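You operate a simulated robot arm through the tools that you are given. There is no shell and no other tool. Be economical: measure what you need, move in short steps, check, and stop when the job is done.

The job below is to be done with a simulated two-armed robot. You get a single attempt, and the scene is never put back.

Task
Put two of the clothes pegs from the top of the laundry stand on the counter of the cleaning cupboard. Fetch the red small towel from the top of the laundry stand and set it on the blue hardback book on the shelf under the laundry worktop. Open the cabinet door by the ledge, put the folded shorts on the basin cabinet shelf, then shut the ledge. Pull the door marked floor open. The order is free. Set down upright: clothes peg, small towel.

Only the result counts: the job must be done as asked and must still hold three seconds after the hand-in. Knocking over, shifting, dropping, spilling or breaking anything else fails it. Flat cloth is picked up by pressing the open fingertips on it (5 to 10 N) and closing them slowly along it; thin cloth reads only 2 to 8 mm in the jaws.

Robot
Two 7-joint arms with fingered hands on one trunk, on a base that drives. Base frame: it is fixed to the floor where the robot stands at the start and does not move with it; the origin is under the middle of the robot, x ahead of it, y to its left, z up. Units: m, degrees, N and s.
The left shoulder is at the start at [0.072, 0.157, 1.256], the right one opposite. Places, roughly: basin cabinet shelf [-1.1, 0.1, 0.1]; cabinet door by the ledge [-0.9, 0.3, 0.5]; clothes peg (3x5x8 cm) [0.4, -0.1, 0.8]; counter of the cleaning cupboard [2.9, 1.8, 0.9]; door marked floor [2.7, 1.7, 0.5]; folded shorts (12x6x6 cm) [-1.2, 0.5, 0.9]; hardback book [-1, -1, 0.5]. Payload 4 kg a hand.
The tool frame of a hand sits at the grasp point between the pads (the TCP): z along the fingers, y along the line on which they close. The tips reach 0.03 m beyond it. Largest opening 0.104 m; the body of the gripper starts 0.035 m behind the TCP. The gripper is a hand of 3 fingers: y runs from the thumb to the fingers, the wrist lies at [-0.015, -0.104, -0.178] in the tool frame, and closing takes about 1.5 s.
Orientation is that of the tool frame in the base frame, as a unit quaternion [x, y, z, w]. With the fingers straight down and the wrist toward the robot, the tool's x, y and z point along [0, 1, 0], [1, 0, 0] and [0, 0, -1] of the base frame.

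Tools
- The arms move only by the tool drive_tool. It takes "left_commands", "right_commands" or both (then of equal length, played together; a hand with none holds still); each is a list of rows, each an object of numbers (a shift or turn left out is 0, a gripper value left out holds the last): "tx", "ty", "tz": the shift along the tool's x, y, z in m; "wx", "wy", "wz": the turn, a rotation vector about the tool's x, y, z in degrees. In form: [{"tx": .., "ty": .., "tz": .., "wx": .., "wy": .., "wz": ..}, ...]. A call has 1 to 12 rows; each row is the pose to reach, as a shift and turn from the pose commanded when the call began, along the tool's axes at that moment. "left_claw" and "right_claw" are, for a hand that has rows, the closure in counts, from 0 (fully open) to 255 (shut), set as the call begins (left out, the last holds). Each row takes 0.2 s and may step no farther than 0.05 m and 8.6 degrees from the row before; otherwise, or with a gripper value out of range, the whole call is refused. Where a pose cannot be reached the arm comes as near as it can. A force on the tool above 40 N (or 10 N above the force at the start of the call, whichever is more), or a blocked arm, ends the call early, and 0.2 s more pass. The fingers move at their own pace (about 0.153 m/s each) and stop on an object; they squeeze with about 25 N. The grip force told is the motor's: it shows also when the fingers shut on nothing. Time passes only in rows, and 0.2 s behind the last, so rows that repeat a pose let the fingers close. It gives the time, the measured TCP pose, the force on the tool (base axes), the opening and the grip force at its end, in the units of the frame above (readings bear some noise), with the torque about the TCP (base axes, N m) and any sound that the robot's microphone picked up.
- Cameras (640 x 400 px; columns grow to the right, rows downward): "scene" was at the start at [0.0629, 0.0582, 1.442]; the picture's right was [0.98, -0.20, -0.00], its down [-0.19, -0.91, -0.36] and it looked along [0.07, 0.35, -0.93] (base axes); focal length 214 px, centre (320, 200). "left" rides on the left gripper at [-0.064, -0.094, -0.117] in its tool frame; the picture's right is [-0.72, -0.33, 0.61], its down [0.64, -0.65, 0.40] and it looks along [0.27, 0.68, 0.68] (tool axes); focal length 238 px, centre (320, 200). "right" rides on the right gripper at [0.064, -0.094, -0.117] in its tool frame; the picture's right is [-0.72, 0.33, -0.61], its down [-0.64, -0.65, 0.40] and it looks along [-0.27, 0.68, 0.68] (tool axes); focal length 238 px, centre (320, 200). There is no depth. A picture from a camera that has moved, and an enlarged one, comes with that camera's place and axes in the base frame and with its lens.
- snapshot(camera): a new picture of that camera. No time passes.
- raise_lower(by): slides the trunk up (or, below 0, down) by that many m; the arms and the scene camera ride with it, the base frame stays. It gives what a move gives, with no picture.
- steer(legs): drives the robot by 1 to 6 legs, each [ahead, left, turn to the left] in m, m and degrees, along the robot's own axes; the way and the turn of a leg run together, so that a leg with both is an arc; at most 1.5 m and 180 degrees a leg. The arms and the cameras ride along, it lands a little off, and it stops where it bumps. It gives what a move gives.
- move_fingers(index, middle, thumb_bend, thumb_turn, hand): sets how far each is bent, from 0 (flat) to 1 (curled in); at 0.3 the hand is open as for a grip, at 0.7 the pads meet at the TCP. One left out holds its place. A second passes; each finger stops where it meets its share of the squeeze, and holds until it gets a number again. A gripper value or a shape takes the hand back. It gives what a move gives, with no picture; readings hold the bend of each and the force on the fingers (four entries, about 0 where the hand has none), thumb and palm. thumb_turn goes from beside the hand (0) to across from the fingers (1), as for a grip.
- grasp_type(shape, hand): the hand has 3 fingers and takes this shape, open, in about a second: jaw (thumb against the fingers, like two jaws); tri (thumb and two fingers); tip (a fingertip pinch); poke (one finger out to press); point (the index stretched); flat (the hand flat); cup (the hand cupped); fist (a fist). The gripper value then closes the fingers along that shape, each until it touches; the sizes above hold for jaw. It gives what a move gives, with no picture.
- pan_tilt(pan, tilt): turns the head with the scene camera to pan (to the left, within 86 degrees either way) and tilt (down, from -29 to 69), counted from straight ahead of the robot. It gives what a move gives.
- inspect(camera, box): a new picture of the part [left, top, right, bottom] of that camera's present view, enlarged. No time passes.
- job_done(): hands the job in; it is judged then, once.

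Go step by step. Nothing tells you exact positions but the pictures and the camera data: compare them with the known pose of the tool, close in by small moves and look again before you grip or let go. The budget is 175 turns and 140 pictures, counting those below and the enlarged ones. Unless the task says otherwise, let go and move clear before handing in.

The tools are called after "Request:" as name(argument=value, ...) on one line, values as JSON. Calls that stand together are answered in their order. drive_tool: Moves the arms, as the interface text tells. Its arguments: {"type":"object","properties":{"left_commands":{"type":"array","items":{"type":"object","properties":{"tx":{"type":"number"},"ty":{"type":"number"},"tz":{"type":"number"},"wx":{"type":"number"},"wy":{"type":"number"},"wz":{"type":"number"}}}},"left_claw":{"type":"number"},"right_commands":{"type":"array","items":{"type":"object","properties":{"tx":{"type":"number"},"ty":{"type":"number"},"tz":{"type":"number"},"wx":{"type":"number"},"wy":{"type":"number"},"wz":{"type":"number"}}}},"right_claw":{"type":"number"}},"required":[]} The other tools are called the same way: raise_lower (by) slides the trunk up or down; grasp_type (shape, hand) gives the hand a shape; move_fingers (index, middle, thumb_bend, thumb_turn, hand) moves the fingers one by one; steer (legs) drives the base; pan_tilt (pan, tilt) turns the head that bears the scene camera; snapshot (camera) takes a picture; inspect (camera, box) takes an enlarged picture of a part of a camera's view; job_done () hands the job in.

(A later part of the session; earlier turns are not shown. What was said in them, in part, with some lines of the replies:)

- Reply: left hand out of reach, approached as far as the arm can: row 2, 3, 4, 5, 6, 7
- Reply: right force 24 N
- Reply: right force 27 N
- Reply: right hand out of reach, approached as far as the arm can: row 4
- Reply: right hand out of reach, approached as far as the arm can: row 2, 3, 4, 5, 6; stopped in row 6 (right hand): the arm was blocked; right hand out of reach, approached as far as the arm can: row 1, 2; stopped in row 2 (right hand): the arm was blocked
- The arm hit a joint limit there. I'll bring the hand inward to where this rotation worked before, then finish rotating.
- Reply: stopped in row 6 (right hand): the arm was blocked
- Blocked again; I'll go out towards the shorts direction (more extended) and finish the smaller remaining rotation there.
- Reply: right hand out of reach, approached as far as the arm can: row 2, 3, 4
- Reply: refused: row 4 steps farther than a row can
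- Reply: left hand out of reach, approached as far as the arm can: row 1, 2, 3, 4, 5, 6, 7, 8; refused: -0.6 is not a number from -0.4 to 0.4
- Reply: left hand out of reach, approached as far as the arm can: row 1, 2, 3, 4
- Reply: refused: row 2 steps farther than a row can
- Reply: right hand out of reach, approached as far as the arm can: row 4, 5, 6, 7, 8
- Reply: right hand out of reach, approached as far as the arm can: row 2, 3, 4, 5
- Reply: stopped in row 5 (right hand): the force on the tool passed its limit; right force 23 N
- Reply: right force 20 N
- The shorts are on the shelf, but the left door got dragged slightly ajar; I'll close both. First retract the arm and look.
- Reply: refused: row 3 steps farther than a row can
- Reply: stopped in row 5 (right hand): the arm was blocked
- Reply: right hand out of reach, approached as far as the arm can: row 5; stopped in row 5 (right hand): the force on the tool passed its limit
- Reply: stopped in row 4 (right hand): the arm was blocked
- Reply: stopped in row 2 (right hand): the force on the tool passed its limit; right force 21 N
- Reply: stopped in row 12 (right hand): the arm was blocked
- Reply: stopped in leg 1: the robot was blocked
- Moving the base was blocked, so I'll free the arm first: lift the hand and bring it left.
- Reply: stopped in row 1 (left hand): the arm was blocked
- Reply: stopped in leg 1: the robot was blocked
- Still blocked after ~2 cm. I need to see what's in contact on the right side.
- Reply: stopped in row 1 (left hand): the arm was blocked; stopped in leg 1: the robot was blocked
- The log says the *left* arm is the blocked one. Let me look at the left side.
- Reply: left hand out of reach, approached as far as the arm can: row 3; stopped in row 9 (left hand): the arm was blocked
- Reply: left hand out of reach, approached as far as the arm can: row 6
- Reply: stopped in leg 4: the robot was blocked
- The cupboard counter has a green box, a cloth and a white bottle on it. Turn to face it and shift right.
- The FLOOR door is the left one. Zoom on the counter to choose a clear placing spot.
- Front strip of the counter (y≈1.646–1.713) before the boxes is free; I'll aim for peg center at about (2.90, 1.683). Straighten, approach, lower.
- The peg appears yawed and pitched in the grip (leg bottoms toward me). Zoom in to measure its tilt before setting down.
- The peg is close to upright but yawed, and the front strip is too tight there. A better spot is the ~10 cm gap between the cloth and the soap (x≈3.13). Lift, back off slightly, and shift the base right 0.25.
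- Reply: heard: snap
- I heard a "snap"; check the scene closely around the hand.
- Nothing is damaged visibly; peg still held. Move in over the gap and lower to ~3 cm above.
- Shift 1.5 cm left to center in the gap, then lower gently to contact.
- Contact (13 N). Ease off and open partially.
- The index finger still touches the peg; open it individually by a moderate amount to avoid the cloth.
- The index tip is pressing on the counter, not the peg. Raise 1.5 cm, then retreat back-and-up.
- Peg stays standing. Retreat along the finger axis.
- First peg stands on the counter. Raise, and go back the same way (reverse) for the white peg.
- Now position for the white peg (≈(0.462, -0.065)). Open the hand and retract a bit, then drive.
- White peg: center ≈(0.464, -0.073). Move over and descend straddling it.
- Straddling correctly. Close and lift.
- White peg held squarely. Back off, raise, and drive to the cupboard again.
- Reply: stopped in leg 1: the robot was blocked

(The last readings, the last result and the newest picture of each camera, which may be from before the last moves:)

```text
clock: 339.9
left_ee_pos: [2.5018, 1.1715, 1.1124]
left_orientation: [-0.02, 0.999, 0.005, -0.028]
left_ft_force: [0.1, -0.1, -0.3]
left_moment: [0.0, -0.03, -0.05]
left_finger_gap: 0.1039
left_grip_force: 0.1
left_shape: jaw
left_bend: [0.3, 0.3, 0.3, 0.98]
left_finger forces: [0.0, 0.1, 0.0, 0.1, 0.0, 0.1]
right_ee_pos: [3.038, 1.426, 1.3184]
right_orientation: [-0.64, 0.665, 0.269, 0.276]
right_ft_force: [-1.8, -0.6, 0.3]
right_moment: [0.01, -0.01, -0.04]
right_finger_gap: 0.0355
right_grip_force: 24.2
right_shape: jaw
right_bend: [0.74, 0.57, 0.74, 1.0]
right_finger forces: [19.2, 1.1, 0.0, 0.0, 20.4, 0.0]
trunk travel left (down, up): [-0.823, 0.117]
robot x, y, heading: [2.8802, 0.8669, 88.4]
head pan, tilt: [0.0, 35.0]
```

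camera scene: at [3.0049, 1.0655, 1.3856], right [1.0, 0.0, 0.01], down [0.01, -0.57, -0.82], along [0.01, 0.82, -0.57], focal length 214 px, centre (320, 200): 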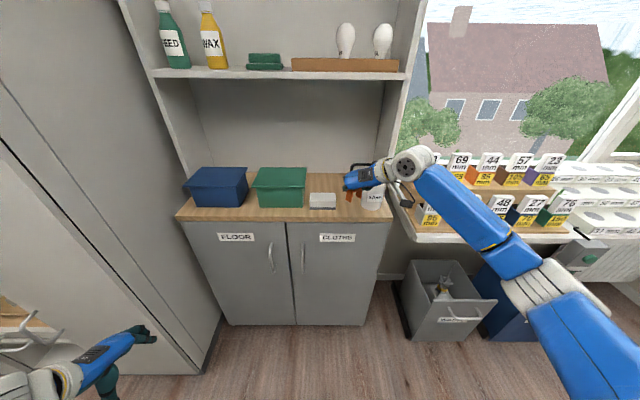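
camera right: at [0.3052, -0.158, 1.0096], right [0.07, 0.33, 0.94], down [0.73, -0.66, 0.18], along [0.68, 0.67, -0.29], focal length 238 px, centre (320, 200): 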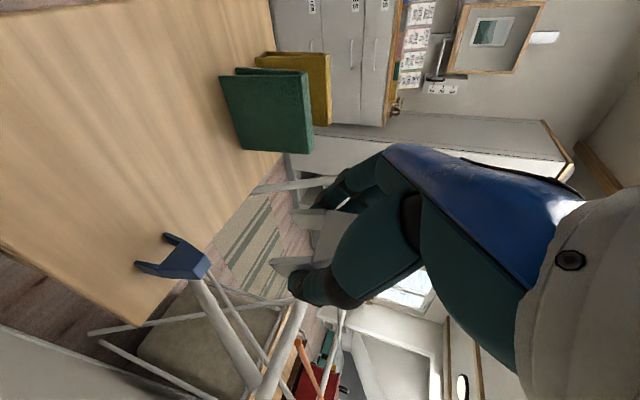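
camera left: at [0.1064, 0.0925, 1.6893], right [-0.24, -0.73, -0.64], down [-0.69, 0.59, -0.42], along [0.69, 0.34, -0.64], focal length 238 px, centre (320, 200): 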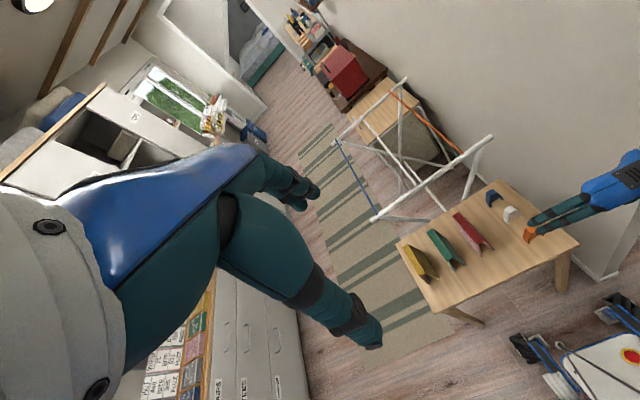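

Arrived. Shift left to x≈2.86 for the hand, straighten, lower and look.

Request:
steer(legs=[[0.05, 0.165, 1.6]])

Request:
raise_lower(by=-0.28)

Request:
snapshot(camera="scene")

```text
clock: 341.4
left_ee_pos: [2.3596, 1.2158, 1.1205]
left_orientation: [-0.03, 0.999, 0.004, -0.038]
left_ft_force: [0.9, -0.2, 1.9]
left_moment: [-0.03, 0.14, 0.08]
left_finger_gap: 0.1043
left_grip_force: 0.0
left_shape: jaw
left_bend: [0.3, 0.3, 0.3, 0.97]
left_finger forces: [0.0, 0.0, 0.0, 0.0, 0.0, 0.1]
right_ee_pos: [2.8893, 1.4865, 1.3128]
right_orientation: [-0.644, 0.662, 0.279, 0.264]
right_ft_force: [0.7, 0.4, -0.6]
right_moment: [0.01, 0.02, 0.03]
right_finger_gap: 0.0356
right_grip_force: 25.0
right_shape: jaw
right_bend: [0.74, 0.57, 0.74, 1.0]
right_finger forces: [19.3, 1.1, 0.1, 0.0, 20.4, 0.1]
trunk travel left (down, up): [-0.823, 0.117]
robot x, y, heading: [2.7164, 0.9177, 90.0]
head pan, tilt: [0.0, 35.0]
```

```text
clock: 344.2
left_ee_pos: [2.3379, 1.2155, 0.8338]
left_orientation: [-0.03, 0.999, 0.003, -0.027]
left_ft_force: [0.2, 0.3, 0.6]
left_moment: [0.01, 0.01, -0.02]
left_finger_gap: 0.1039
left_grip_force: 0.0
left_shape: jaw
left_bend: [0.3, 0.3, 0.3, 0.98]
left_finger forces: [0.1, 0.0, 0.0, 0.0, 0.1, 0.0]
right_ee_pos: [2.8641, 1.4861, 1.0362]
right_orientation: [-0.647, 0.658, 0.272, 0.272]
right_ft_force: [-1.0, -0.7, -0.2]
right_moment: [-0.01, 0.0, -0.01]
right_finger_gap: 0.0354
right_grip_force: 25.1
right_shape: jaw
right_bend: [0.74, 0.57, 0.74, 1.0]
right_finger forces: [19.2, 1.0, 0.1, 0.0, 20.2, 0.0]
trunk travel left (down, up): [-0.543, 0.397]
robot x, y, heading: [2.7204, 0.9167, 90.1]
head pan, tilt: [0.0, 35.0]
```

```text
16 pictures are left
camera scene: at [2.7138, 1.0584, 1.3558], right [1.0, 0.0, 0.0], down [0.0, -0.57, -0.82], along [0.0, 0.82, -0.57], focal length 214 px, centre (320, 200)
```

scene: 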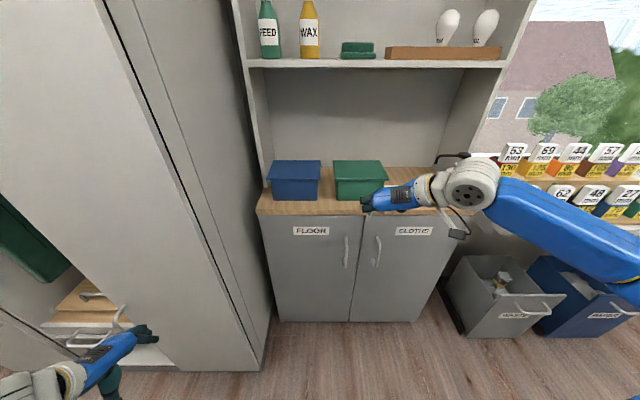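

Extend forward over the front strip and lower to ~3 cm above the counter.

Request:
drive_tool(right_commands=[{"tx": -0.03, "tz": 0.03}, {"tx": -0.06, "tz": 0.06}, {"tx": -0.09, "tz": 0.09}, {"tx": -0.12, "tz": 0.12}, {"tx": -0.138, "tz": 0.138}, {"tx": -0.114, "tz": 0.162}, {"tx": -0.09, "tz": 0.186}, {"tx": -0.08, "tz": 0.196}])

Request:
inspect(camera="scene", box=[310, 150, 430, 230])

Request:
inspect(camera="right", box=[180, 80, 440, 310])

```text
clock: 346.0
left_ee_pos: [2.3387, 1.216, 0.8335]
left_orientation: [-0.03, 0.999, 0.004, -0.028]
left_ft_force: [0.6, 0.1, 0.8]
left_moment: [-0.01, 0.03, -0.04]
left_finger_gap: 0.1044
left_grip_force: 0.2
left_shape: jaw
left_bend: [0.3, 0.3, 0.3, 0.98]
left_finger forces: [0.1, 0.0, 0.0, 0.1, 0.1, 0.0]
right_ee_pos: [2.8677, 1.6809, 0.9553]
right_orientation: [-0.646, 0.659, 0.273, 0.271]
right_ft_force: [-0.8, -0.2, 0.2]
right_moment: [0.0, -0.01, 0.01]
right_finger_gap: 0.0358
right_grip_force: 25.5
right_shape: jaw
right_bend: [0.74, 0.57, 0.75, 1.0]
right_finger forces: [20.0, 1.5, 0.0, 0.0, 20.3, 0.0]
trunk travel left (down, up): [-0.543, 0.397]
robot x, y, heading: [2.7186, 0.9172, 90.0]
head pan, tilt: [0.0, 35.0]
```

```text
5.00 times, centred on (370, 190) of scene
camera zoom: at [2.7158, 1.059, 1.3557], right [1.0, 0.0, 0.0], down [0.0, -0.57, -0.82], along [0.0, 0.82, -0.57], focal length 1072 px, centre (70, 250)
```

zoom: 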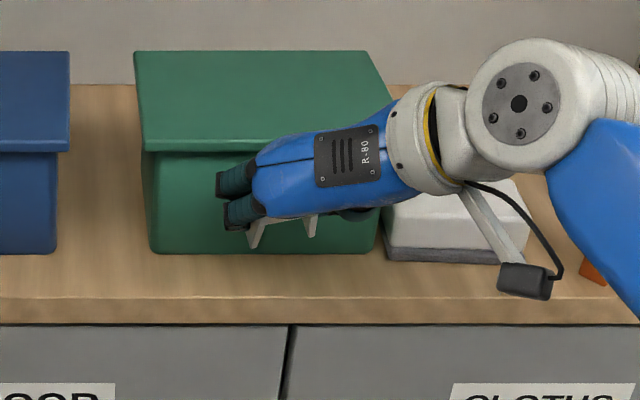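

```text
1.74 times, centred on (310, 195) of right
camera zoom: at [2.9605, 1.5513, 0.9908], right [-0.32, 0.08, 0.95], down [0.66, 0.73, 0.16], along [-0.68, 0.68, -0.28], focal length 414 px, centre (337, 209)
```

zoom: 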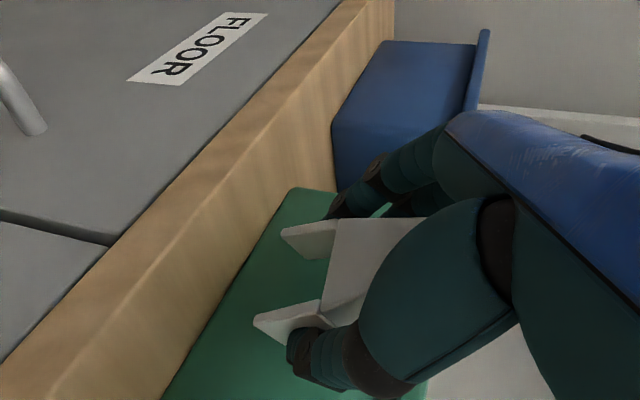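

The white peg is tilted ~20–30° in the grip (bottom forward). Rotate the hand ~22° steeper to level it, then check.

Request:
drive_tool(right_commands=[{"wy": 7.5, "tx": -0.004, "tz": -0.004}, {"wy": 15, "tx": -0.007, "tz": -0.007}, {"wy": 22, "tx": -0.007, "tz": -0.007}])

Request:
inspect(camera="right", box=[180, 80, 440, 310])

Request:
inspect(camera="scene", box=[330, 160, 410, 220])

```text
clock: 346.8
left_ee_pos: [2.3381, 1.2149, 0.8333]
left_orientation: [-0.03, 0.999, 0.004, -0.029]
left_ft_force: [1.3, 0.4, 0.5]
left_moment: [-0.01, -0.02, 0.0]
left_finger_gap: 0.1041
left_grip_force: 0.1
left_shape: jaw
left_bend: [0.3, 0.3, 0.3, 0.98]
left_finger forces: [0.0, 0.1, 0.1, 0.0, 0.0, 0.0]
right_ee_pos: [2.8674, 1.6816, 0.9647]
right_orientation: [-0.688, 0.698, 0.143, 0.139]
right_ft_force: [0.5, 0.2, -0.2]
right_moment: [0.0, -0.01, 0.01]
right_finger_gap: 0.0357
right_grip_force: 25.4
right_shape: jaw
right_bend: [0.74, 0.57, 0.75, 1.0]
right_finger forces: [19.5, 1.3, 0.0, 0.0, 20.3, 0.0]
trunk travel left (down, up): [-0.543, 0.397]
robot x, y, heading: [2.7183, 0.9202, 90.2]
head pan, tilt: [0.0, 35.0]
```

```text
1.74 times, centred on (310, 195) of right
camera zoom: at [2.9606, 1.575, 1.0455], right [-0.31, 0.43, 0.85], down [0.66, 0.74, -0.13], along [-0.68, 0.52, -0.51], focal length 414 px, centre (337, 209)
```

zoom: 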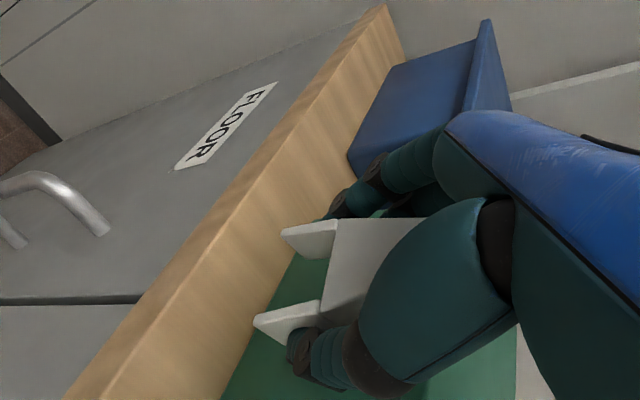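

```text
6.67 times, centred on (370, 190) of scene
camera zoom: at [2.7145, 1.0597, 1.3556], right [1.0, 0.0, 0.0], down [0.0, -0.58, -0.82], along [0.0, 0.82, -0.58], focal length 1430 px, centre (-13, 267)
```

zoom: 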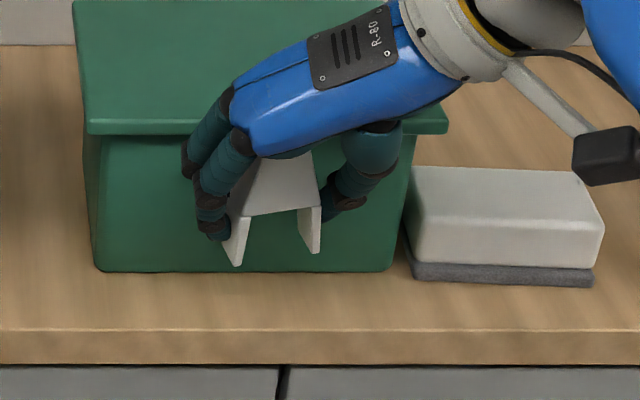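

Nearly vertical now. Rotate 5° more, nudge 1 cm forward, and lower to contact.

Request:
drive_tool(right_commands=[{"wy": 5, "tx": -0.01, "tz": 0.0043}, {"wy": 5, "tx": -0.0022, "tz": 0.0227}, {"wy": 5, "tx": 0.0017, "tz": 0.0319}, {"wy": 5, "tx": 0.0033, "tz": 0.0356}, {"wy": 5, "tx": 0.0048, "tz": 0.0393}, {"wy": 5, "tx": 0.0056, "tz": 0.0412}])

Request:
inspect(camera="scene", box=[330, 160, 410, 220])

```text
clock: 348.2
left_ee_pos: [2.3385, 1.2164, 0.8331]
left_orientation: [-0.032, 0.999, 0.004, -0.029]
left_ft_force: [0.4, -0.7, 0.3]
left_moment: [-0.01, 0.02, 0.02]
left_finger_gap: 0.104
left_grip_force: 0.0
left_shape: jaw
left_bend: [0.3, 0.3, 0.3, 0.98]
left_finger forces: [0.0, 0.1, 0.0, 0.0, 0.0, 0.1]
right_ee_pos: [2.868, 1.6936, 0.9252]
right_orientation: [-0.693, 0.703, 0.114, 0.11]
right_ft_force: [-0.3, 0.4, 0.6]
right_moment: [0.0, 0.02, 0.0]
right_finger_gap: 0.036
right_grip_force: 25.1
right_shape: jaw
right_bend: [0.74, 0.57, 0.75, 1.0]
right_finger forces: [19.5, 1.4, 0.0, 0.0, 20.0, 0.1]
trunk travel left (down, up): [-0.543, 0.397]
robot x, y, heading: [2.7177, 0.9168, 90.2]
head pan, tilt: [0.0, 35.0]
```

```text
6.67 times, centred on (370, 190) of scene
camera zoom: at [2.715, 1.0593, 1.3557], right [1.0, 0.0, 0.0], down [0.0, -0.58, -0.82], along [0.0, 0.82, -0.58], focal length 1430 px, centre (-13, 267)
```

zoom: 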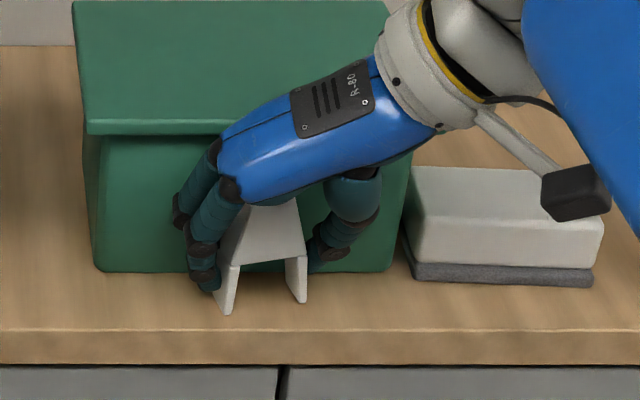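

Still no contact; continue in 2 mm steps.

Request:
drive_tool(right_commands=[{"tx": 0.0006, "tz": 0.002}, {"tx": 0.0012, "tz": 0.004}, {"tx": 0.0018, "tz": 0.006}, {"tx": 0.0024, "tz": 0.008}, {"tx": 0.003, "tz": 0.01}])

```text
clock: 349.4
left_ee_pos: [2.3394, 1.213, 0.8354]
left_orientation: [-0.03, 0.999, 0.006, -0.028]
left_ft_force: [0.2, -0.2, 0.4]
left_moment: [0.0, -0.01, -0.03]
left_finger_gap: 0.1042
left_grip_force: 0.1
left_shape: jaw
left_bend: [0.3, 0.3, 0.3, 0.98]
left_finger forces: [0.1, 0.1, 0.1, 0.0, 0.0, 0.0]
right_ee_pos: [2.8671, 1.6905, 0.9205]
right_orientation: [-0.692, 0.703, 0.118, 0.114]
right_ft_force: [3.8, 7.1, 27.4]
right_moment: [0.26, 0.4, -0.16]
right_finger_gap: 0.0363
right_grip_force: 25.6
right_shape: jaw
right_bend: [0.74, 0.75, 0.74, 1.0]
right_finger forces: [21.5, 5.5, 0.0, 0.1, 25.5, 0.1]
trunk travel left (down, up): [-0.543, 0.397]
robot x, y, heading: [2.7147, 0.9229, 90.0]
head pan, tilt: [0.0, 35.0]
```

Firm contact. Ease off a little, then release thumb and fingers moderately.

Request:
drive_tool(right_commands=[{"tx": -0.001, "tz": -0.003}, {"tx": -0.001, "tz": -0.003}])

Request:
move_fingers(hand="right", index=0.6, middle=0.5, thumb_bend=0.58)

Request:
inspect(camera="scene", box=[330, 160, 410, 220])

```text
clock: 350.0
left_ee_pos: [2.339, 1.2131, 0.8341]
left_orientation: [-0.032, 0.999, 0.005, -0.028]
left_ft_force: [-0.4, -0.3, 0.2]
left_moment: [-0.01, 0.01, -0.04]
left_finger_gap: 0.1041
left_grip_force: 0.2
left_shape: jaw
left_bend: [0.3, 0.3, 0.3, 0.98]
left_finger forces: [0.0, 0.0, 0.1, 0.0, 0.0, 0.0]
right_ee_pos: [2.8671, 1.6898, 0.9194]
right_orientation: [-0.693, 0.703, 0.116, 0.111]
right_ft_force: [2.4, 4.9, 21.9]
right_moment: [0.2, 0.37, -0.14]
right_finger_gap: 0.0362
right_grip_force: 24.9
right_shape: jaw
right_bend: [0.74, 0.75, 0.74, 1.0]
right_finger forces: [21.9, 4.4, 0.1, 0.1, 24.4, 0.0]
trunk travel left (down, up): [-0.543, 0.397]
robot x, y, heading: [2.7193, 0.9183, 90.2]
head pan, tilt: [0.0, 35.0]
```

```text
clock: 351.0
left_ee_pos: [2.338, 1.2133, 0.8349]
left_orientation: [-0.031, 0.999, 0.005, -0.028]
left_ft_force: [-0.4, -0.8, -0.4]
left_moment: [-0.03, 0.01, 0.0]
left_finger_gap: 0.1037
left_grip_force: 0.0
left_shape: jaw
left_bend: [0.3, 0.3, 0.3, 0.98]
left_finger forces: [0.0, 0.1, 0.0, 0.0, 0.1, 0.0]
right_ee_pos: [2.8667, 1.6881, 0.9197]
right_orientation: [-0.694, 0.702, 0.115, 0.112]
right_ft_force: [-4.2, -4.4, 17.9]
right_moment: [-0.13, 0.67, 0.17]
right_finger_gap: 0.0435
right_grip_force: 10.5
right_shape: fingers
right_bend: [0.53, 0.5, 0.55, 1.0]
right_finger forces: [18.4, 0.0, 0.0, 0.0, 2.3, 0.0]
trunk travel left (down, up): [-0.543, 0.397]
robot x, y, heading: [2.7159, 0.9169, 90.2]
head pan, tilt: [0.0, 35.0]
```

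```text
6.67 times, centred on (370, 190) of scene
camera zoom: at [2.7128, 1.053, 1.3564], right [1.0, 0.0, 0.0], down [0.0, -0.57, -0.82], along [0.0, 0.82, -0.57], focal length 1430 px, centre (-13, 267)
```

zoom: 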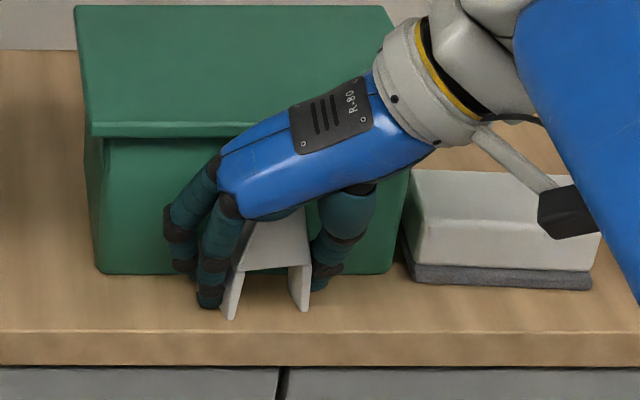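

Peg stands; index tip pushes on the counter. Raise slightly and open further.

Request:
drive_tool(right_commands=[{"tx": -0.001, "tz": -0.004}, {"tx": -0.002, "tz": -0.008}])

Request:
move_fingers(hand="right", index=0.45, middle=0.45, thumb_bend=0.45)

Request:
drive_tool(right_commands=[{"tx": -0.002, "tz": -0.006}, {"tx": -0.004, "tz": -0.012}])

Request:
inspect(camera="scene", box=[330, 160, 410, 220])

```text
clock: 351.6
left_ee_pos: [2.3378, 1.2171, 0.8321]
left_orientation: [-0.031, 0.999, 0.004, -0.029]
left_ft_force: [0.0, -0.3, 0.3]
left_moment: [0.02, 0.0, -0.03]
left_finger_gap: 0.1039
left_grip_force: 0.1
left_shape: jaw
left_bend: [0.3, 0.3, 0.3, 0.98]
left_finger forces: [0.0, 0.1, 0.1, 0.0, 0.1, 0.0]
right_ee_pos: [2.87, 1.6933, 0.9218]
right_orientation: [-0.692, 0.704, 0.112, 0.109]
right_ft_force: [-0.6, 0.2, -0.2]
right_moment: [0.0, 0.0, 0.0]
right_finger_gap: 0.0424
right_grip_force: 4.5
right_shape: fingers
right_bend: [0.54, 0.5, 0.54, 1.0]
right_finger forces: [4.2, 0.4, 0.1, 0.0, 4.2, 0.0]
trunk travel left (down, up): [-0.543, 0.397]
robot x, y, heading: [2.7159, 0.9173, 90.3]
head pan, tilt: [0.0, 35.0]
```

```text
clock: 352.6
left_ee_pos: [2.3377, 1.2154, 0.8336]
left_orientation: [-0.032, 0.999, 0.002, -0.029]
left_ft_force: [-0.2, -0.6, 0.4]
left_moment: [0.0, -0.02, 0.02]
left_finger_gap: 0.104
left_grip_force: 0.0
left_shape: jaw
left_bend: [0.3, 0.3, 0.3, 0.98]
left_finger forces: [0.1, 0.0, 0.1, 0.1, 0.1, 0.0]
right_ee_pos: [2.8689, 1.6922, 0.9244]
right_orientation: [-0.693, 0.703, 0.115, 0.11]
right_ft_force: [0.8, -0.9, -0.2]
right_moment: [-0.01, -0.02, 0.0]
right_finger_gap: 0.0644
right_grip_force: 0.0
right_shape: fingers
right_bend: [0.45, 0.45, 0.45, 1.0]
right_finger forces: [0.1, 0.3, 0.1, 0.0, 0.0, 0.0]
trunk travel left (down, up): [-0.543, 0.397]
robot x, y, heading: [2.714, 0.9181, 90.0]
head pan, tilt: [0.0, 35.0]
```

```text
clock: 353.2
left_ee_pos: [2.337, 1.2157, 0.8338]
left_orientation: [-0.031, 0.999, 0.004, -0.029]
left_ft_force: [0.1, 0.1, 0.7]
left_moment: [-0.01, -0.01, -0.01]
left_finger_gap: 0.1042
left_grip_force: 0.0
left_shape: jaw
left_bend: [0.3, 0.3, 0.3, 0.98]
left_finger forces: [0.1, 0.1, 0.0, 0.1, 0.1, 0.0]
right_ee_pos: [2.8697, 1.6929, 0.937]
right_orientation: [-0.693, 0.704, 0.114, 0.11]
right_ft_force: [0.0, 0.3, 0.2]
right_moment: [0.03, 0.0, -0.01]
right_finger_gap: 0.0643
right_grip_force: 0.4
right_shape: fingers
right_bend: [0.45, 0.45, 0.45, 1.0]
right_finger forces: [0.0, 0.2, 0.0, 0.0, 0.0, 0.0]
trunk travel left (down, up): [-0.543, 0.397]
robot x, y, heading: [2.7143, 0.918, 90.1]
head pan, tilt: [0.0, 35.0]
```

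```text
6.67 times, centred on (370, 190) of scene
camera zoom: at [2.7153, 1.0593, 1.3556], right [1.0, 0.0, 0.0], down [0.0, -0.58, -0.82], along [0.0, 0.82, -0.58], focal length 1430 px, centre (-13, 267)
```

zoom: 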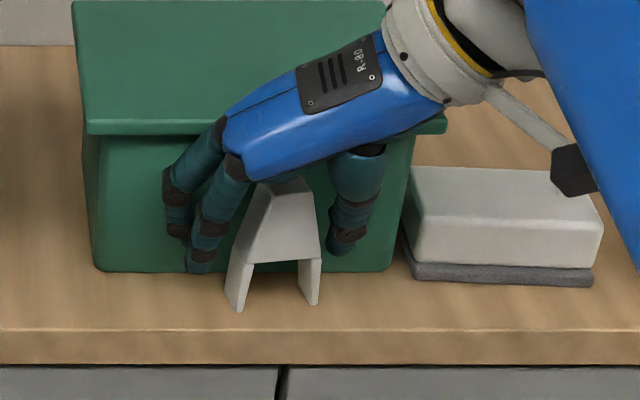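

The white peg stands free and upright. Lift straight up and back away.

Request:
drive_tool(right_commands=[{"tx": -0.006, "tz": -0.02}, {"tx": -0.014, "tz": -0.045}, {"tx": -0.025, "tz": -0.08}, {"tx": 0.01, "tz": -0.1}, {"tx": 0.05, "tz": -0.11}, {"tx": 0.09, "tz": -0.11}])

Request:
steer(legs=[[-0.2, 0, 0]])

Request:
inspect(camera="scene", box=[240, 140, 480, 300])

```text
clock: 354.6
left_ee_pos: [2.3397, 1.2153, 0.8343]
left_orientation: [-0.031, 0.999, 0.004, -0.029]
left_ft_force: [0.6, 0.3, -0.4]
left_moment: [-0.01, 0.01, 0.01]
left_finger_gap: 0.1039
left_grip_force: 0.0
left_shape: jaw
left_bend: [0.3, 0.3, 0.3, 0.98]
left_finger forces: [0.0, 0.0, 0.1, 0.0, 0.0, 0.1]
right_ee_pos: [2.8667, 1.5726, 1.0139]
right_orientation: [-0.693, 0.704, 0.114, 0.108]
right_ft_force: [-0.3, -0.7, -0.4]
right_moment: [0.01, 0.02, 0.01]
right_finger_gap: 0.0641
right_grip_force: 0.0
right_shape: fingers
right_bend: [0.45, 0.45, 0.45, 1.0]
right_finger forces: [0.0, 0.0, 0.1, 0.0, 0.0, 0.1]
trunk travel left (down, up): [-0.543, 0.397]
robot x, y, heading: [2.7153, 0.9202, 90.1]
head pan, tilt: [0.0, 35.0]
```

```text
clock: 356.2
left_ee_pos: [2.3381, 1.0162, 0.8331]
left_orientation: [-0.031, 0.999, 0.004, -0.03]
left_ft_force: [-0.7, 0.7, -0.3]
left_moment: [0.0, 0.0, -0.02]
left_finger_gap: 0.1041
left_grip_force: 0.1
left_shape: jaw
left_bend: [0.3, 0.3, 0.3, 0.98]
left_finger forces: [0.1, 0.0, 0.0, 0.0, 0.0, 0.1]
right_ee_pos: [2.8665, 1.374, 1.0129]
right_orientation: [-0.693, 0.703, 0.114, 0.109]
right_ft_force: [0.6, -0.1, -0.1]
right_moment: [-0.04, 0.03, -0.02]
right_finger_gap: 0.0641
right_grip_force: 0.1
right_shape: fingers
right_bend: [0.45, 0.45, 0.45, 1.0]
right_finger forces: [0.0, 0.1, 0.0, 0.1, 0.0, 0.0]
trunk travel left (down, up): [-0.543, 0.397]
robot x, y, heading: [2.718, 0.7183, 89.8]
head pan, tilt: [0.0, 35.0]
```

```text
2.50 times, centred on (360, 220) of scene
camera zoom: at [2.716, 0.8601, 1.3554], right [1.0, 0.0, 0.0], down [0.0, -0.58, -0.82], along [0.0, 0.82, -0.58], focal length 536 px, centre (220, 150)
```

zoom: 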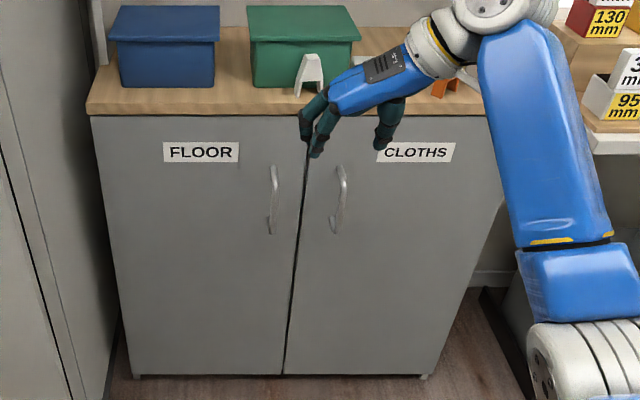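

Both pegs stand on the counter. Next the FLOOR door: handle at about x=2.815, z 0.59–0.76. Pitch the right hand horizontal, open it, and lower.

Request:
drive_tool(right_commands=[{"wy": -8, "ty": 0.006}, {"wy": -16, "ty": 0.012}, {"wy": -24, "ty": 0.018}, {"wy": -32, "ty": 0.024}, {"wy": -40, "ty": 0.03}, {"wy": -48, "ty": 0.036}, {"wy": -56, "ty": 0.042}, {"wy": -64, "ty": 0.048}, {"wy": -72, "ty": 0.051}], right_claw=40)

Request:
raise_lower(by=-0.335)

Request:
steer(legs=[[0.15, 0, 0]])

Request:
inspect(camera="scene", box=[240, 150, 480, 310])

```text
clock: 358.2
left_ee_pos: [2.3376, 1.0145, 0.8334]
left_orientation: [-0.031, 0.999, 0.005, -0.029]
left_ft_force: [0.4, -0.8, 0.1]
left_moment: [-0.02, 0.01, -0.04]
left_finger_gap: 0.104
left_grip_force: 0.1
left_shape: jaw
left_bend: [0.3, 0.3, 0.3, 0.98]
left_finger forces: [0.0, 0.0, 0.0, 0.0, 0.0, 0.0]
right_ee_pos: [2.8154, 1.371, 1.0158]
right_orientation: [-0.493, 0.504, 0.5, 0.502]
right_ft_force: [-0.6, -0.4, 0.8]
right_moment: [0.04, 0.05, 0.0]
right_finger_gap: 0.0878
right_grip_force: 0.0
right_shape: jaw
right_bend: [0.27, 0.33, 0.45, 0.99]
right_finger forces: [0.0, 0.0, 0.0, 0.0, 0.0, 0.0]
trunk travel left (down, up): [-0.543, 0.397]
robot x, y, heading: [2.7184, 0.7149, 90.0]
head pan, tilt: [0.0, 35.0]
```

```text
clock: 361.5
left_ee_pos: [2.3391, 1.0134, 0.4993]
left_orientation: [-0.032, 0.999, 0.004, -0.028]
left_ft_force: [0.9, -0.7, 0.9]
left_moment: [-0.03, -0.01, 0.0]
left_finger_gap: 0.1042
left_grip_force: 0.2
left_shape: jaw
left_bend: [0.3, 0.3, 0.3, 0.98]
left_finger forces: [0.0, 0.0, 0.0, 0.0, 0.0, 0.0]
right_ee_pos: [2.816, 1.3718, 0.6803]
right_orientation: [-0.492, 0.504, 0.5, 0.503]
right_ft_force: [0.2, -0.5, 0.2]
right_moment: [0.02, -0.01, 0.01]
right_finger_gap: 0.0877
right_grip_force: 0.1
right_shape: jaw
right_bend: [0.27, 0.33, 0.45, 0.99]
right_finger forces: [0.0, 0.0, 0.0, 0.0, 0.0, 0.0]
trunk travel left (down, up): [-0.208, 0.732]
robot x, y, heading: [2.7163, 0.7174, 90.2]
head pan, tilt: [0.0, 35.0]
```

```text
clock: 362.8
left_ee_pos: [2.338, 1.1618, 0.4979]
left_orientation: [-0.032, 0.999, 0.004, -0.028]
left_ft_force: [-0.4, 0.1, 0.5]
left_moment: [-0.02, -0.01, 0.01]
left_finger_gap: 0.1041
left_grip_force: 0.1
left_shape: jaw
left_bend: [0.3, 0.3, 0.3, 0.98]
left_finger forces: [0.0, 0.0, 0.0, 0.0, 0.0, 0.0]
right_ee_pos: [2.8154, 1.52, 0.679]
right_orientation: [-0.494, 0.505, 0.5, 0.501]
right_ft_force: [-0.2, 0.4, -1.3]
right_moment: [0.02, 0.0, 0.0]
right_finger_gap: 0.0881
right_grip_force: 0.0
right_shape: jaw
right_bend: [0.27, 0.33, 0.45, 0.99]
right_finger forces: [0.1, 0.0, 0.0, 0.0, 0.0, 0.0]
trunk travel left (down, up): [-0.208, 0.732]
robot x, y, heading: [2.7143, 0.8646, 90.1]
head pan, tilt: [0.0, 35.0]
```

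```text
2.50 times, centred on (360, 230) of scene
camera zoom: at [2.7157, 1.0066, 1.0205], right [1.0, 0.0, 0.0], down [0.0, -0.58, -0.82], along [0.0, 0.82, -0.58], focal length 536 px, centre (220, 125)
```

zoom: 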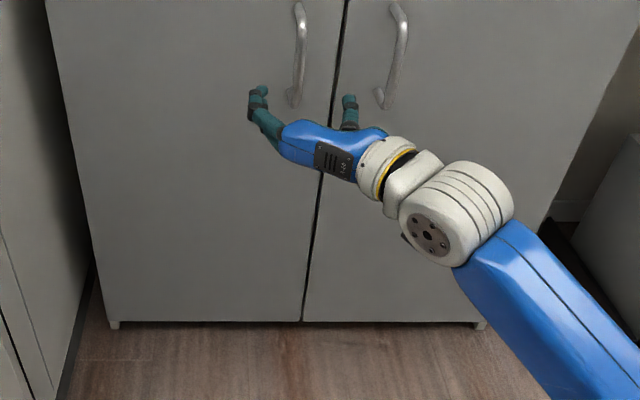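

Aligned with the handle. Advance 11.5 cm and close.

Request:
drive_tool(right_commands=[{"tz": 0.04, "ty": -0.004}, {"tz": 0.08, "ty": -0.004}, {"tz": 0.1, "ty": -0.004}, {"tz": 0.115, "ty": -0.004}])

Request:
drive_tool(right_commands=[{"tz": 0}, {"tz": 0}, {"tz": 0}, {"tz": 0}, {"tz": 0}, {"tz": 0}, {"tz": 0}], right_claw=255)

Request:
drive_tool(right_commands=[{"tz": -0.02}, {"tz": -0.04, "ty": 0.002}, {"tz": -0.06, "ty": 0.004, "wx": 2}, {"tz": -0.08, "ty": 0.009, "wx": 4}, {"tz": -0.1, "ty": 0.015, "wx": 8}])

Request:
snapshot(camera="scene")

```text
clock: 363.8
left_ee_pos: [2.3376, 1.1616, 0.4984]
left_orientation: [-0.031, 0.999, 0.004, -0.03]
left_ft_force: [0.7, -0.3, -0.2]
left_moment: [-0.03, 0.0, -0.01]
left_finger_gap: 0.104
left_grip_force: 0.0
left_shape: jaw
left_bend: [0.3, 0.3, 0.3, 0.98]
left_finger forces: [0.0, 0.0, 0.0, 0.1, 0.1, 0.0]
right_ee_pos: [2.8197, 1.6356, 0.6798]
right_orientation: [-0.493, 0.505, 0.499, 0.503]
right_ft_force: [0.2, 0.3, 0.4]
right_moment: [0.0, -0.03, -0.01]
right_finger_gap: 0.0879
right_grip_force: 0.1
right_shape: jaw
right_bend: [0.27, 0.33, 0.45, 0.99]
right_finger forces: [0.0, 0.0, 0.0, 0.2, 0.1, 0.0]
trunk travel left (down, up): [-0.208, 0.732]
robot x, y, heading: [2.7146, 0.8661, 90.3]
head pan, tilt: [0.0, 35.0]
```

```text
clock: 365.4
left_ee_pos: [2.3385, 1.1609, 0.4998]
left_orientation: [-0.033, 0.999, 0.004, -0.03]
left_ft_force: [-0.7, 0.2, 0.0]
left_moment: [-0.01, 0.02, 0.0]
left_finger_gap: 0.1038
left_grip_force: 0.2
left_shape: jaw
left_bend: [0.3, 0.3, 0.3, 0.98]
left_finger forces: [0.0, 0.1, 0.0, 0.0, 0.1, 0.0]
right_ee_pos: [2.8198, 1.6358, 0.6804]
right_orientation: [-0.494, 0.504, 0.5, 0.502]
right_ft_force: [1.6, 0.2, 0.2]
right_moment: [-0.02, 0.03, 0.02]
right_finger_gap: 0.0
right_grip_force: 24.4
right_shape: jaw
right_bend: [0.7, 0.7, 0.46, 1.0]
right_finger forces: [6.2, 0.1, 0.1, 0.0, 8.0, 0.1]
trunk travel left (down, up): [-0.208, 0.732]
robot x, y, heading: [2.7182, 0.8656, 90.0]
head pan, tilt: [0.0, 35.0]
```

```text
clock: 366.6
left_ee_pos: [2.3318, 1.1619, 0.4972]
left_orientation: [-0.035, 0.999, 0.004, -0.029]
left_ft_force: [0.4, 0.6, 0.9]
left_moment: [-0.04, 0.0, -0.03]
left_finger_gap: 0.1038
left_grip_force: 0.1
left_shape: jaw
left_bend: [0.3, 0.3, 0.3, 0.98]
left_finger forces: [0.0, 0.1, 0.1, 0.0, 0.0, 0.0]
right_ee_pos: [2.7973, 1.5339, 0.6804]
right_orientation: [-0.459, 0.536, 0.466, 0.535]
right_ft_force: [-33.6, 16.1, 7.1]
right_moment: [0.06, 0.4, -0.56]
right_finger_gap: 0.0005
right_grip_force: 24.8
right_shape: jaw
right_bend: [0.7, 0.7, 0.48, 1.0]
right_finger forces: [38.4, 0.0, 0.1, 0.0, 3.9, 0.1]
trunk travel left (down, up): [-0.208, 0.732]
robot x, y, heading: [2.7183, 0.8716, 90.3]
head pan, tilt: [0.0, 35.0]
```

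```text
6 pictures are left
camera scene: at [2.7078, 1.0066, 1.0207], right [1.0, 0.0, 0.01], down [0.01, -0.58, -0.82], along [0.0, 0.82, -0.58], focal length 214 px, centre (320, 200)
```

scene: 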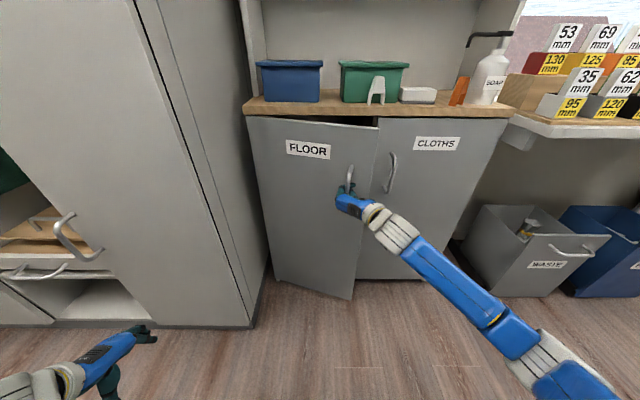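

The door is opening. Continue the arc to ~48°.

Request:
drive_tool(right_commands=[{"ty": 0.0148, "tz": -0.0351, "wx": 6}, {"ty": 0.0318, "tz": -0.0686, "wx": 12}, {"ty": 0.0506, "tz": -0.1, "wx": 18}, {"ty": 0.0763, "tz": -0.133, "wx": 24}])

```text
clock: 367.6
left_ee_pos: [2.336, 1.162, 0.4971]
left_orientation: [-0.034, 0.999, 0.004, -0.027]
left_ft_force: [-0.4, -0.1, -0.7]
left_moment: [0.01, -0.01, 0.0]
left_finger_gap: 0.1041
left_grip_force: 0.0
left_shape: jaw
left_bend: [0.3, 0.3, 0.3, 0.98]
left_finger forces: [0.0, 0.0, 0.1, 0.0, 0.1, 0.0]
right_ee_pos: [2.708, 1.4155, 0.6796]
right_orientation: [-0.334, 0.622, 0.342, 0.62]
right_ft_force: [-7.7, 8.9, 12.9]
right_moment: [0.07, 0.36, -0.21]
right_finger_gap: 0.0
right_grip_force: 25.0
right_shape: jaw
right_bend: [0.7, 0.7, 0.49, 1.0]
right_finger forces: [22.4, 0.0, 0.0, 0.0, 9.7, 0.0]
trunk travel left (down, up): [-0.208, 0.732]
robot x, y, heading: [2.7175, 0.8654, 90.5]
head pan, tilt: [0.0, 35.0]
```

Smooth. Use the base to swing it further along the arc.

Request:
steer(legs=[[-0.025, 0.04, 0], [-0.027, 0.067, 0]])

Request:
snapshot(camera="scene")

```text
clock: 369.2
left_ee_pos: [2.2368, 1.1111, 0.501]
left_orientation: [-0.032, 0.999, 0.004, -0.033]
left_ft_force: [-0.4, -0.3, -0.2]
left_moment: [0.03, 0.04, 0.0]
left_finger_gap: 0.104
left_grip_force: 0.1
left_shape: jaw
left_bend: [0.3, 0.3, 0.3, 0.98]
left_finger forces: [0.1, 0.0, 0.0, 0.1, 0.0, 0.1]
right_ee_pos: [2.6102, 1.365, 0.6761]
right_orientation: [-0.336, 0.625, 0.342, 0.616]
right_ft_force: [-2.8, 10.3, 1.5]
right_moment: [0.12, 0.07, -0.25]
right_finger_gap: 0.0002
right_grip_force: 25.0
right_shape: jaw
right_bend: [0.7, 0.7, 0.49, 1.0]
right_finger forces: [14.6, 0.0, 0.0, 0.0, 5.8, 0.0]
trunk travel left (down, up): [-0.208, 0.732]
robot x, y, heading: [2.6122, 0.8126, 90.3]
head pan, tilt: [0.0, 35.0]
```

```text
5 pictures are left
camera scene: at [2.6181, 0.9558, 1.0205], right [1.0, 0.0, -0.01], down [0.0, -0.58, -0.82], along [-0.01, 0.82, -0.58], focal length 214 px, centre (320, 200)
```

scene: 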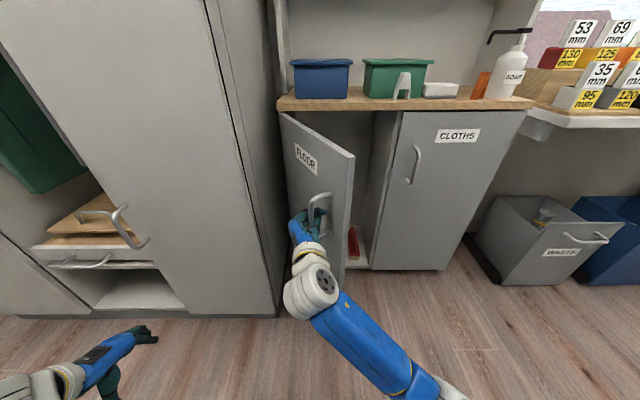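

About 75° open. Nudge a bit more, then release and back away.

Request:
steer(legs=[[-0.008, 0.04, 0]])

Request:
drive_tool(right_commands=[{"tz": 0}, {"tz": 0}, {"tz": 0}, {"tz": 0}, {"tz": 0}, {"tz": 0}, {"tz": 0}], right_claw=60)

Request:
steer(legs=[[-0.14, 0.08, 0]])

Request:
snapshot(camera="scene")

```text
clock: 370.0
left_ee_pos: [2.1978, 1.1034, 0.5016]
left_orientation: [-0.032, 0.999, 0.005, -0.032]
left_ft_force: [0.7, 0.1, 0.6]
left_moment: [-0.02, 0.08, 0.02]
left_finger_gap: 0.1041
left_grip_force: 0.1
left_shape: jaw
left_bend: [0.3, 0.3, 0.3, 0.97]
left_finger forces: [0.0, 0.0, 0.0, 0.0, 0.0, 0.1]
right_ee_pos: [2.5719, 1.3582, 0.6763]
right_orientation: [-0.334, 0.625, 0.342, 0.617]
right_ft_force: [0.6, 7.8, 0.5]
right_moment: [0.05, 0.02, -0.08]
right_finger_gap: 0.0001
right_grip_force: 25.0
right_shape: jaw
right_bend: [0.7, 0.7, 0.49, 1.0]
right_finger forces: [8.1, 0.0, 0.0, 0.0, 5.5, 0.0]
trunk travel left (down, up): [-0.208, 0.732]
robot x, y, heading: [2.5761, 0.8045, 90.2]
head pan, tilt: [0.0, 35.0]
```

```text
clock: 371.6
left_ee_pos: [2.1938, 1.1025, 0.4985]
left_orientation: [-0.032, 0.999, 0.005, -0.03]
left_ft_force: [0.0, 0.0, -1.0]
left_moment: [-0.01, 0.0, 0.01]
left_finger_gap: 0.1042
left_grip_force: 0.2
left_shape: jaw
left_bend: [0.3, 0.3, 0.3, 0.98]
left_finger forces: [0.0, 0.0, 0.0, 0.0, 0.0, 0.0]
right_ee_pos: [2.5684, 1.3561, 0.6769]
right_orientation: [-0.334, 0.623, 0.341, 0.62]
right_ft_force: [1.0, -0.7, -0.3]
right_moment: [0.07, 0.0, 0.05]
right_finger_gap: 0.0796
right_grip_force: 0.0
right_shape: jaw
right_bend: [0.27, 0.35, 0.53, 0.99]
right_finger forces: [0.1, 0.1, 0.1, 0.1, 0.0, 0.0]
trunk travel left (down, up): [-0.208, 0.732]
robot x, y, heading: [2.576, 0.8086, 90.2]
head pan, tilt: [0.0, 35.0]
```

```text
clock: 373.1
left_ee_pos: [2.1148, 0.9659, 0.5]
left_orientation: [-0.032, 0.999, 0.006, -0.031]
left_ft_force: [0.5, 0.5, 0.2]
left_moment: [-0.01, 0.02, -0.03]
left_finger_gap: 0.1039
left_grip_force: 0.1
left_shape: jaw
left_bend: [0.3, 0.3, 0.3, 0.98]
left_finger forces: [0.0, 0.0, 0.1, 0.0, 0.1, 0.1]
right_ee_pos: [2.4895, 1.2195, 0.6785]
right_orientation: [-0.335, 0.624, 0.341, 0.619]
right_ft_force: [0.8, -1.1, -0.3]
right_moment: [0.0, 0.0, 0.01]
right_finger_gap: 0.0793
right_grip_force: 0.2
right_shape: jaw
right_bend: [0.27, 0.35, 0.53, 0.99]
right_finger forces: [0.1, 0.0, 0.1, 0.0, 0.1, 0.1]
trunk travel left (down, up): [-0.208, 0.732]
robot x, y, heading: [2.4966, 0.6702, 90.0]
head pan, tilt: [0.0, 35.0]
```

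```text
4 pictures are left
camera scene: at [2.4945, 0.8083, 1.0209], right [1.0, 0.0, 0.0], down [0.0, -0.57, -0.82], along [0.0, 0.82, -0.57], focal length 214 px, centre (320, 200)
```

scene: 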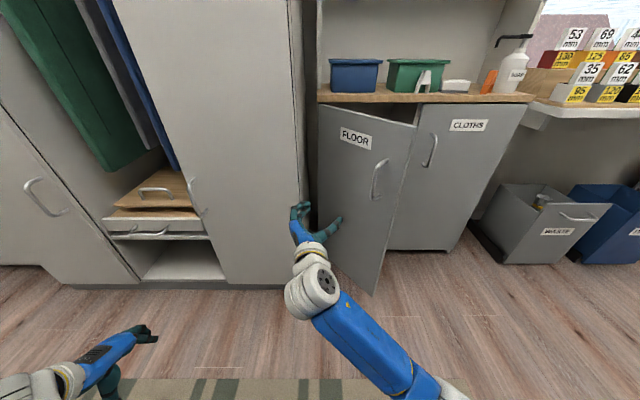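

The door swung back to ~45° as the hand left it. I'll close the fist, go inside the door's free edge, and sweep it left with the base.

Request:
drive_tool(right_commands=[{"tz": 0}, {"tz": 0}, {"tz": 0}, {"tz": 0}, {"tz": 0}, {"tz": 0}], right_claw=255)

Request:
steer(legs=[[0, -0.4, 0], [0.25, 0, 0], [0, 0.29, 0]])

Request:
snapshot(camera="scene")

```text
clock: 374.4
left_ee_pos: [2.1144, 0.966, 0.5001]
left_orientation: [-0.032, 0.999, 0.006, -0.03]
left_ft_force: [0.4, 0.1, 0.9]
left_moment: [-0.04, -0.06, 0.01]
left_finger_gap: 0.1039
left_grip_force: 0.1
left_shape: jaw
left_bend: [0.3, 0.3, 0.3, 0.98]
left_finger forces: [0.0, 0.0, 0.0, 0.0, 0.0, 0.0]
right_ee_pos: [2.4893, 1.2208, 0.6767]
right_orientation: [-0.335, 0.623, 0.34, 0.62]
right_ft_force: [-0.6, -0.2, 0.8]
right_moment: [-0.01, -0.03, -0.01]
right_finger_gap: 0.0
right_grip_force: 25.0
right_shape: jaw
right_bend: [0.7, 0.7, 0.46, 1.0]
right_finger forces: [0.0, 0.0, 0.0, 0.0, 0.1, 0.1]
trunk travel left (down, up): [-0.208, 0.732]
robot x, y, heading: [2.4956, 0.6678, 90.2]
head pan, tilt: [0.0, 35.0]
```

```text
clock: 379.4
left_ee_pos: [2.3588, 1.213, 0.5]
left_orientation: [-0.033, 0.999, 0.008, -0.033]
left_ft_force: [0.2, -0.3, -0.3]
left_moment: [-0.02, -0.04, -0.01]
left_finger_gap: 0.104
left_grip_force: 0.1
left_shape: jaw
left_bend: [0.3, 0.3, 0.3, 0.98]
left_finger forces: [0.0, 0.0, 0.0, 0.0, 0.1, 0.0]
right_ee_pos: [2.7388, 1.4619, 0.6791]
right_orientation: [-0.335, 0.622, 0.341, 0.62]
right_ft_force: [17.3, -26.8, -6.4]
right_moment: [0.99, 0.07, 3.29]
right_finger_gap: 0.0
right_grip_force: 24.9
right_shape: jaw
right_bend: [0.7, 0.7, 0.46, 1.0]
right_finger forces: [0.0, 0.0, 0.1, 0.0, 0.0, 0.0]
trunk travel left (down, up): [-0.208, 0.732]
robot x, y, heading: [2.7438, 0.9148, 90.3]
head pan, tilt: [0.0, 35.0]
stopped in leg 3: the force on the tool passed its limit (the readings are from after the stop); the commanded pose is now the measured one
```

```text
3 pictures are left
camera scene: at [2.7385, 1.0542, 1.0212], right [1.0, 0.0, 0.0], down [0.0, -0.57, -0.82], along [0.0, 0.82, -0.57], focal length 214 px, centre (320, 200)
```

scene: 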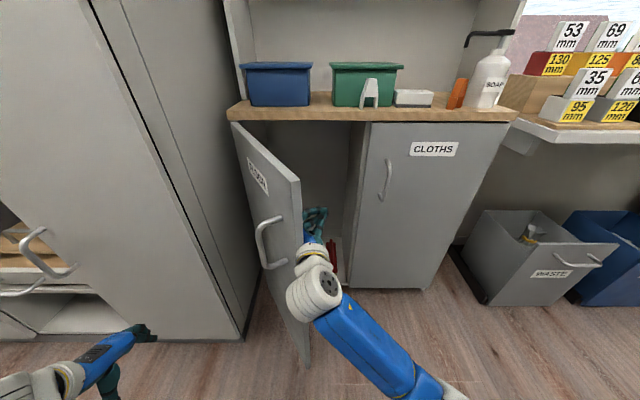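

The hand is inside and the door is at ~60–65°. Continue sweeping left in smaller moves.

Request:
steer(legs=[[0.04, 0, 0], [0, 0.06, 0]])

Request:
steer(legs=[[0, 0.06, 0]])

```text
clock: 380.1
left_ee_pos: [2.3581, 1.2164, 0.5007]
left_orientation: [-0.035, 0.999, 0.008, -0.034]
left_ft_force: [-0.8, -0.5, 0.1]
left_moment: [0.02, 0.02, 0.03]
left_finger_gap: 0.104
left_grip_force: 0.0
left_shape: jaw
left_bend: [0.3, 0.3, 0.3, 0.98]
left_finger forces: [0.0, 0.1, 0.0, 0.1, 0.0, 0.0]
right_ee_pos: [2.7394, 1.4623, 0.675]
right_orientation: [-0.337, 0.623, 0.34, 0.619]
right_ft_force: [5.9, -10.5, 0.0]
right_moment: [0.27, 0.03, 1.19]
right_finger_gap: 0.0
right_grip_force: 24.8
right_shape: jaw
right_bend: [0.7, 0.7, 0.46, 1.0]
right_finger forces: [0.0, 0.0, 0.0, 0.1, 0.0, 0.0]
trunk travel left (down, up): [-0.208, 0.732]
robot x, y, heading: [2.7403, 0.9207, 90.3]
head pan, tilt: [0.0, 35.0]
stopped in leg 1: the force on the tool passed its limit (the readings are from after the stop); the commanded pose is now the measured one
```

```text
clock: 380.9
left_ee_pos: [2.3503, 1.2138, 0.5026]
left_orientation: [-0.032, 0.999, 0.011, -0.035]
left_ft_force: [-0.1, 0.0, 0.0]
left_moment: [0.03, -0.05, 0.04]
left_finger_gap: 0.1039
left_grip_force: 0.0
left_shape: jaw
left_bend: [0.3, 0.3, 0.3, 0.98]
left_finger forces: [0.0, 0.0, 0.0, 0.0, 0.0, 0.0]
right_ee_pos: [2.7322, 1.4583, 0.6758]
right_orientation: [-0.336, 0.624, 0.339, 0.619]
right_ft_force: [21.0, -34.3, -9.6]
right_moment: [1.61, -0.06, 4.17]
right_finger_gap: 0.0001
right_grip_force: 25.3
right_shape: jaw
right_bend: [0.7, 0.7, 0.46, 1.0]
right_finger forces: [0.0, 0.0, 0.0, 0.0, 0.0, 0.6]
trunk travel left (down, up): [-0.208, 0.732]
robot x, y, heading: [2.7308, 0.9142, 90.1]
head pan, tilt: [0.0, 35.0]
stopped in leg 1: the force on the tool passed its limit (the readings are from after the stop); the commanded pose is now the measured one
```

The door edge is catching on the wrist. Back off right, go a little deeper (still outside the cupboard body), then sweep again.

Request:
steer(legs=[[0, -0.06, 0], [0.12, 0, 0], [0, 0.2, 0]])

Request:
snapshot(camera="scene")

```text
clock: 383.9
left_ee_pos: [2.2107, 1.334, 0.5024]
left_orientation: [-0.033, 0.999, 0.008, -0.035]
left_ft_force: [0.7, 0.2, 0.4]
left_moment: [-0.02, 0.02, -0.02]
left_finger_gap: 0.1039
left_grip_force: 0.0
left_shape: jaw
left_bend: [0.3, 0.3, 0.3, 0.97]
left_finger forces: [0.0, 0.0, 0.0, 0.1, 0.0, 0.0]
right_ee_pos: [2.592, 1.5809, 0.6734]
right_orientation: [-0.335, 0.625, 0.337, 0.619]
right_ft_force: [0.5, 0.5, -0.1]
right_moment: [0.0, 0.01, -0.03]
right_finger_gap: 0.0
right_grip_force: 25.2
right_shape: jaw
right_bend: [0.7, 0.7, 0.46, 1.0]
right_finger forces: [0.0, 0.0, 0.1, 0.0, 0.0, 0.1]
trunk travel left (down, up): [-0.208, 0.732]
robot x, y, heading: [2.5926, 1.0395, 90.1]
head pan, tilt: [0.0, 35.0]
```

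```text
2 pictures are left
camera scene: at [2.5922, 1.1757, 1.0208], right [1.0, 0.0, 0.0], down [0.0, -0.57, -0.82], along [0.0, 0.82, -0.57], focal length 214 px, centre (320, 200)
```

scene: 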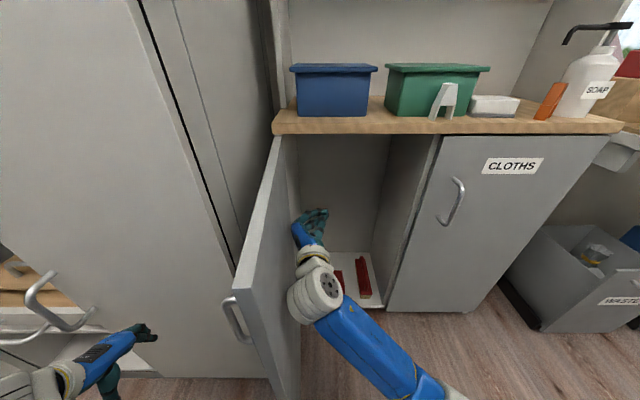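

The door is wide open now. Move slightly right to clear it, then back straight out.

Request:
steer(legs=[[0, -0.07, 0], [-0.4, 0, 0]])

Request:
snapshot(camera="scene")

```text
clock: 386.9
left_ee_pos: [2.2814, 0.9395, 0.5004]
left_orientation: [-0.035, 0.999, 0.007, -0.035]
left_ft_force: [-0.5, -0.2, -0.8]
left_moment: [0.01, 0.04, -0.03]
left_finger_gap: 0.1041
left_grip_force: 0.0
left_shape: jaw
left_bend: [0.3, 0.3, 0.3, 0.98]
left_finger forces: [0.0, 0.0, 0.1, 0.0, 0.0, 0.1]
right_ee_pos: [2.6615, 1.187, 0.6739]
right_orientation: [-0.338, 0.623, 0.338, 0.619]
right_ft_force: [-0.1, -0.2, 0.7]
right_moment: [0.04, -0.02, -0.05]
right_finger_gap: 0.0001
right_grip_force: 25.2
right_shape: jaw
right_bend: [0.7, 0.7, 0.46, 1.0]
right_finger forces: [0.0, 0.1, 0.1, 0.0, 0.1, 0.0]
trunk travel left (down, up): [-0.208, 0.732]
robot x, y, heading: [2.6618, 0.642, 90.4]
head pan, tilt: [0.0, 35.0]
```

```text
1 pictures are left
camera scene: at [2.6605, 0.7816, 1.0208], right [1.0, 0.01, 0.0], down [0.0, -0.57, -0.82], along [0.0, 0.82, -0.57], focal length 214 px, centre (320, 200)
```

scene: 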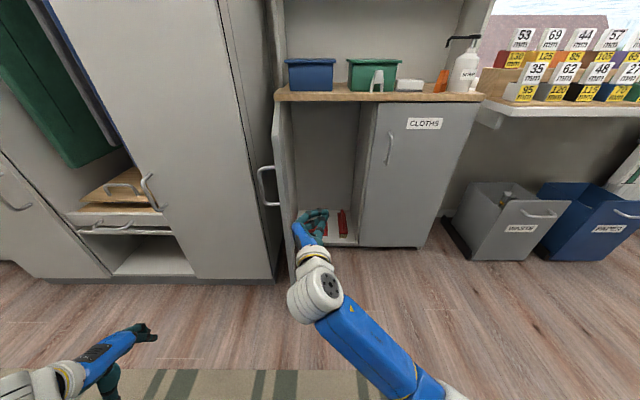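

The FLOOR door stands wide open, both pegs are upright on the counter, the towel is on the book, the shorts are in the basin cabinet, and both cabinet doors are shut. My hands are clear, so I'm handing in.

Request:
job_done()

```text
The job is handed in.
```

I've handed the job in with every part done. The orange and white pegs are upright on the cleaning-cupboard counter, and the red towel is upright on the blue book. The shorts are on the basin cabinet shelf with the door shut again, and the door marked FLOOR is open.

A few things on the way could count against it:
- **Second cabinet door:** backing out, my arm dragged the basin cabinet's other door slightly open; I pushed it shut again.
- **Bumps:** my arm pressed against the end of the wall by the stand, and an elbow brushed the wardrobe front. Nothing looked moved.
- **"Snap" sound:** the microphone picked up a snap while I was lifting the first peg away from the counter. I saw no damage and don't know what made it.
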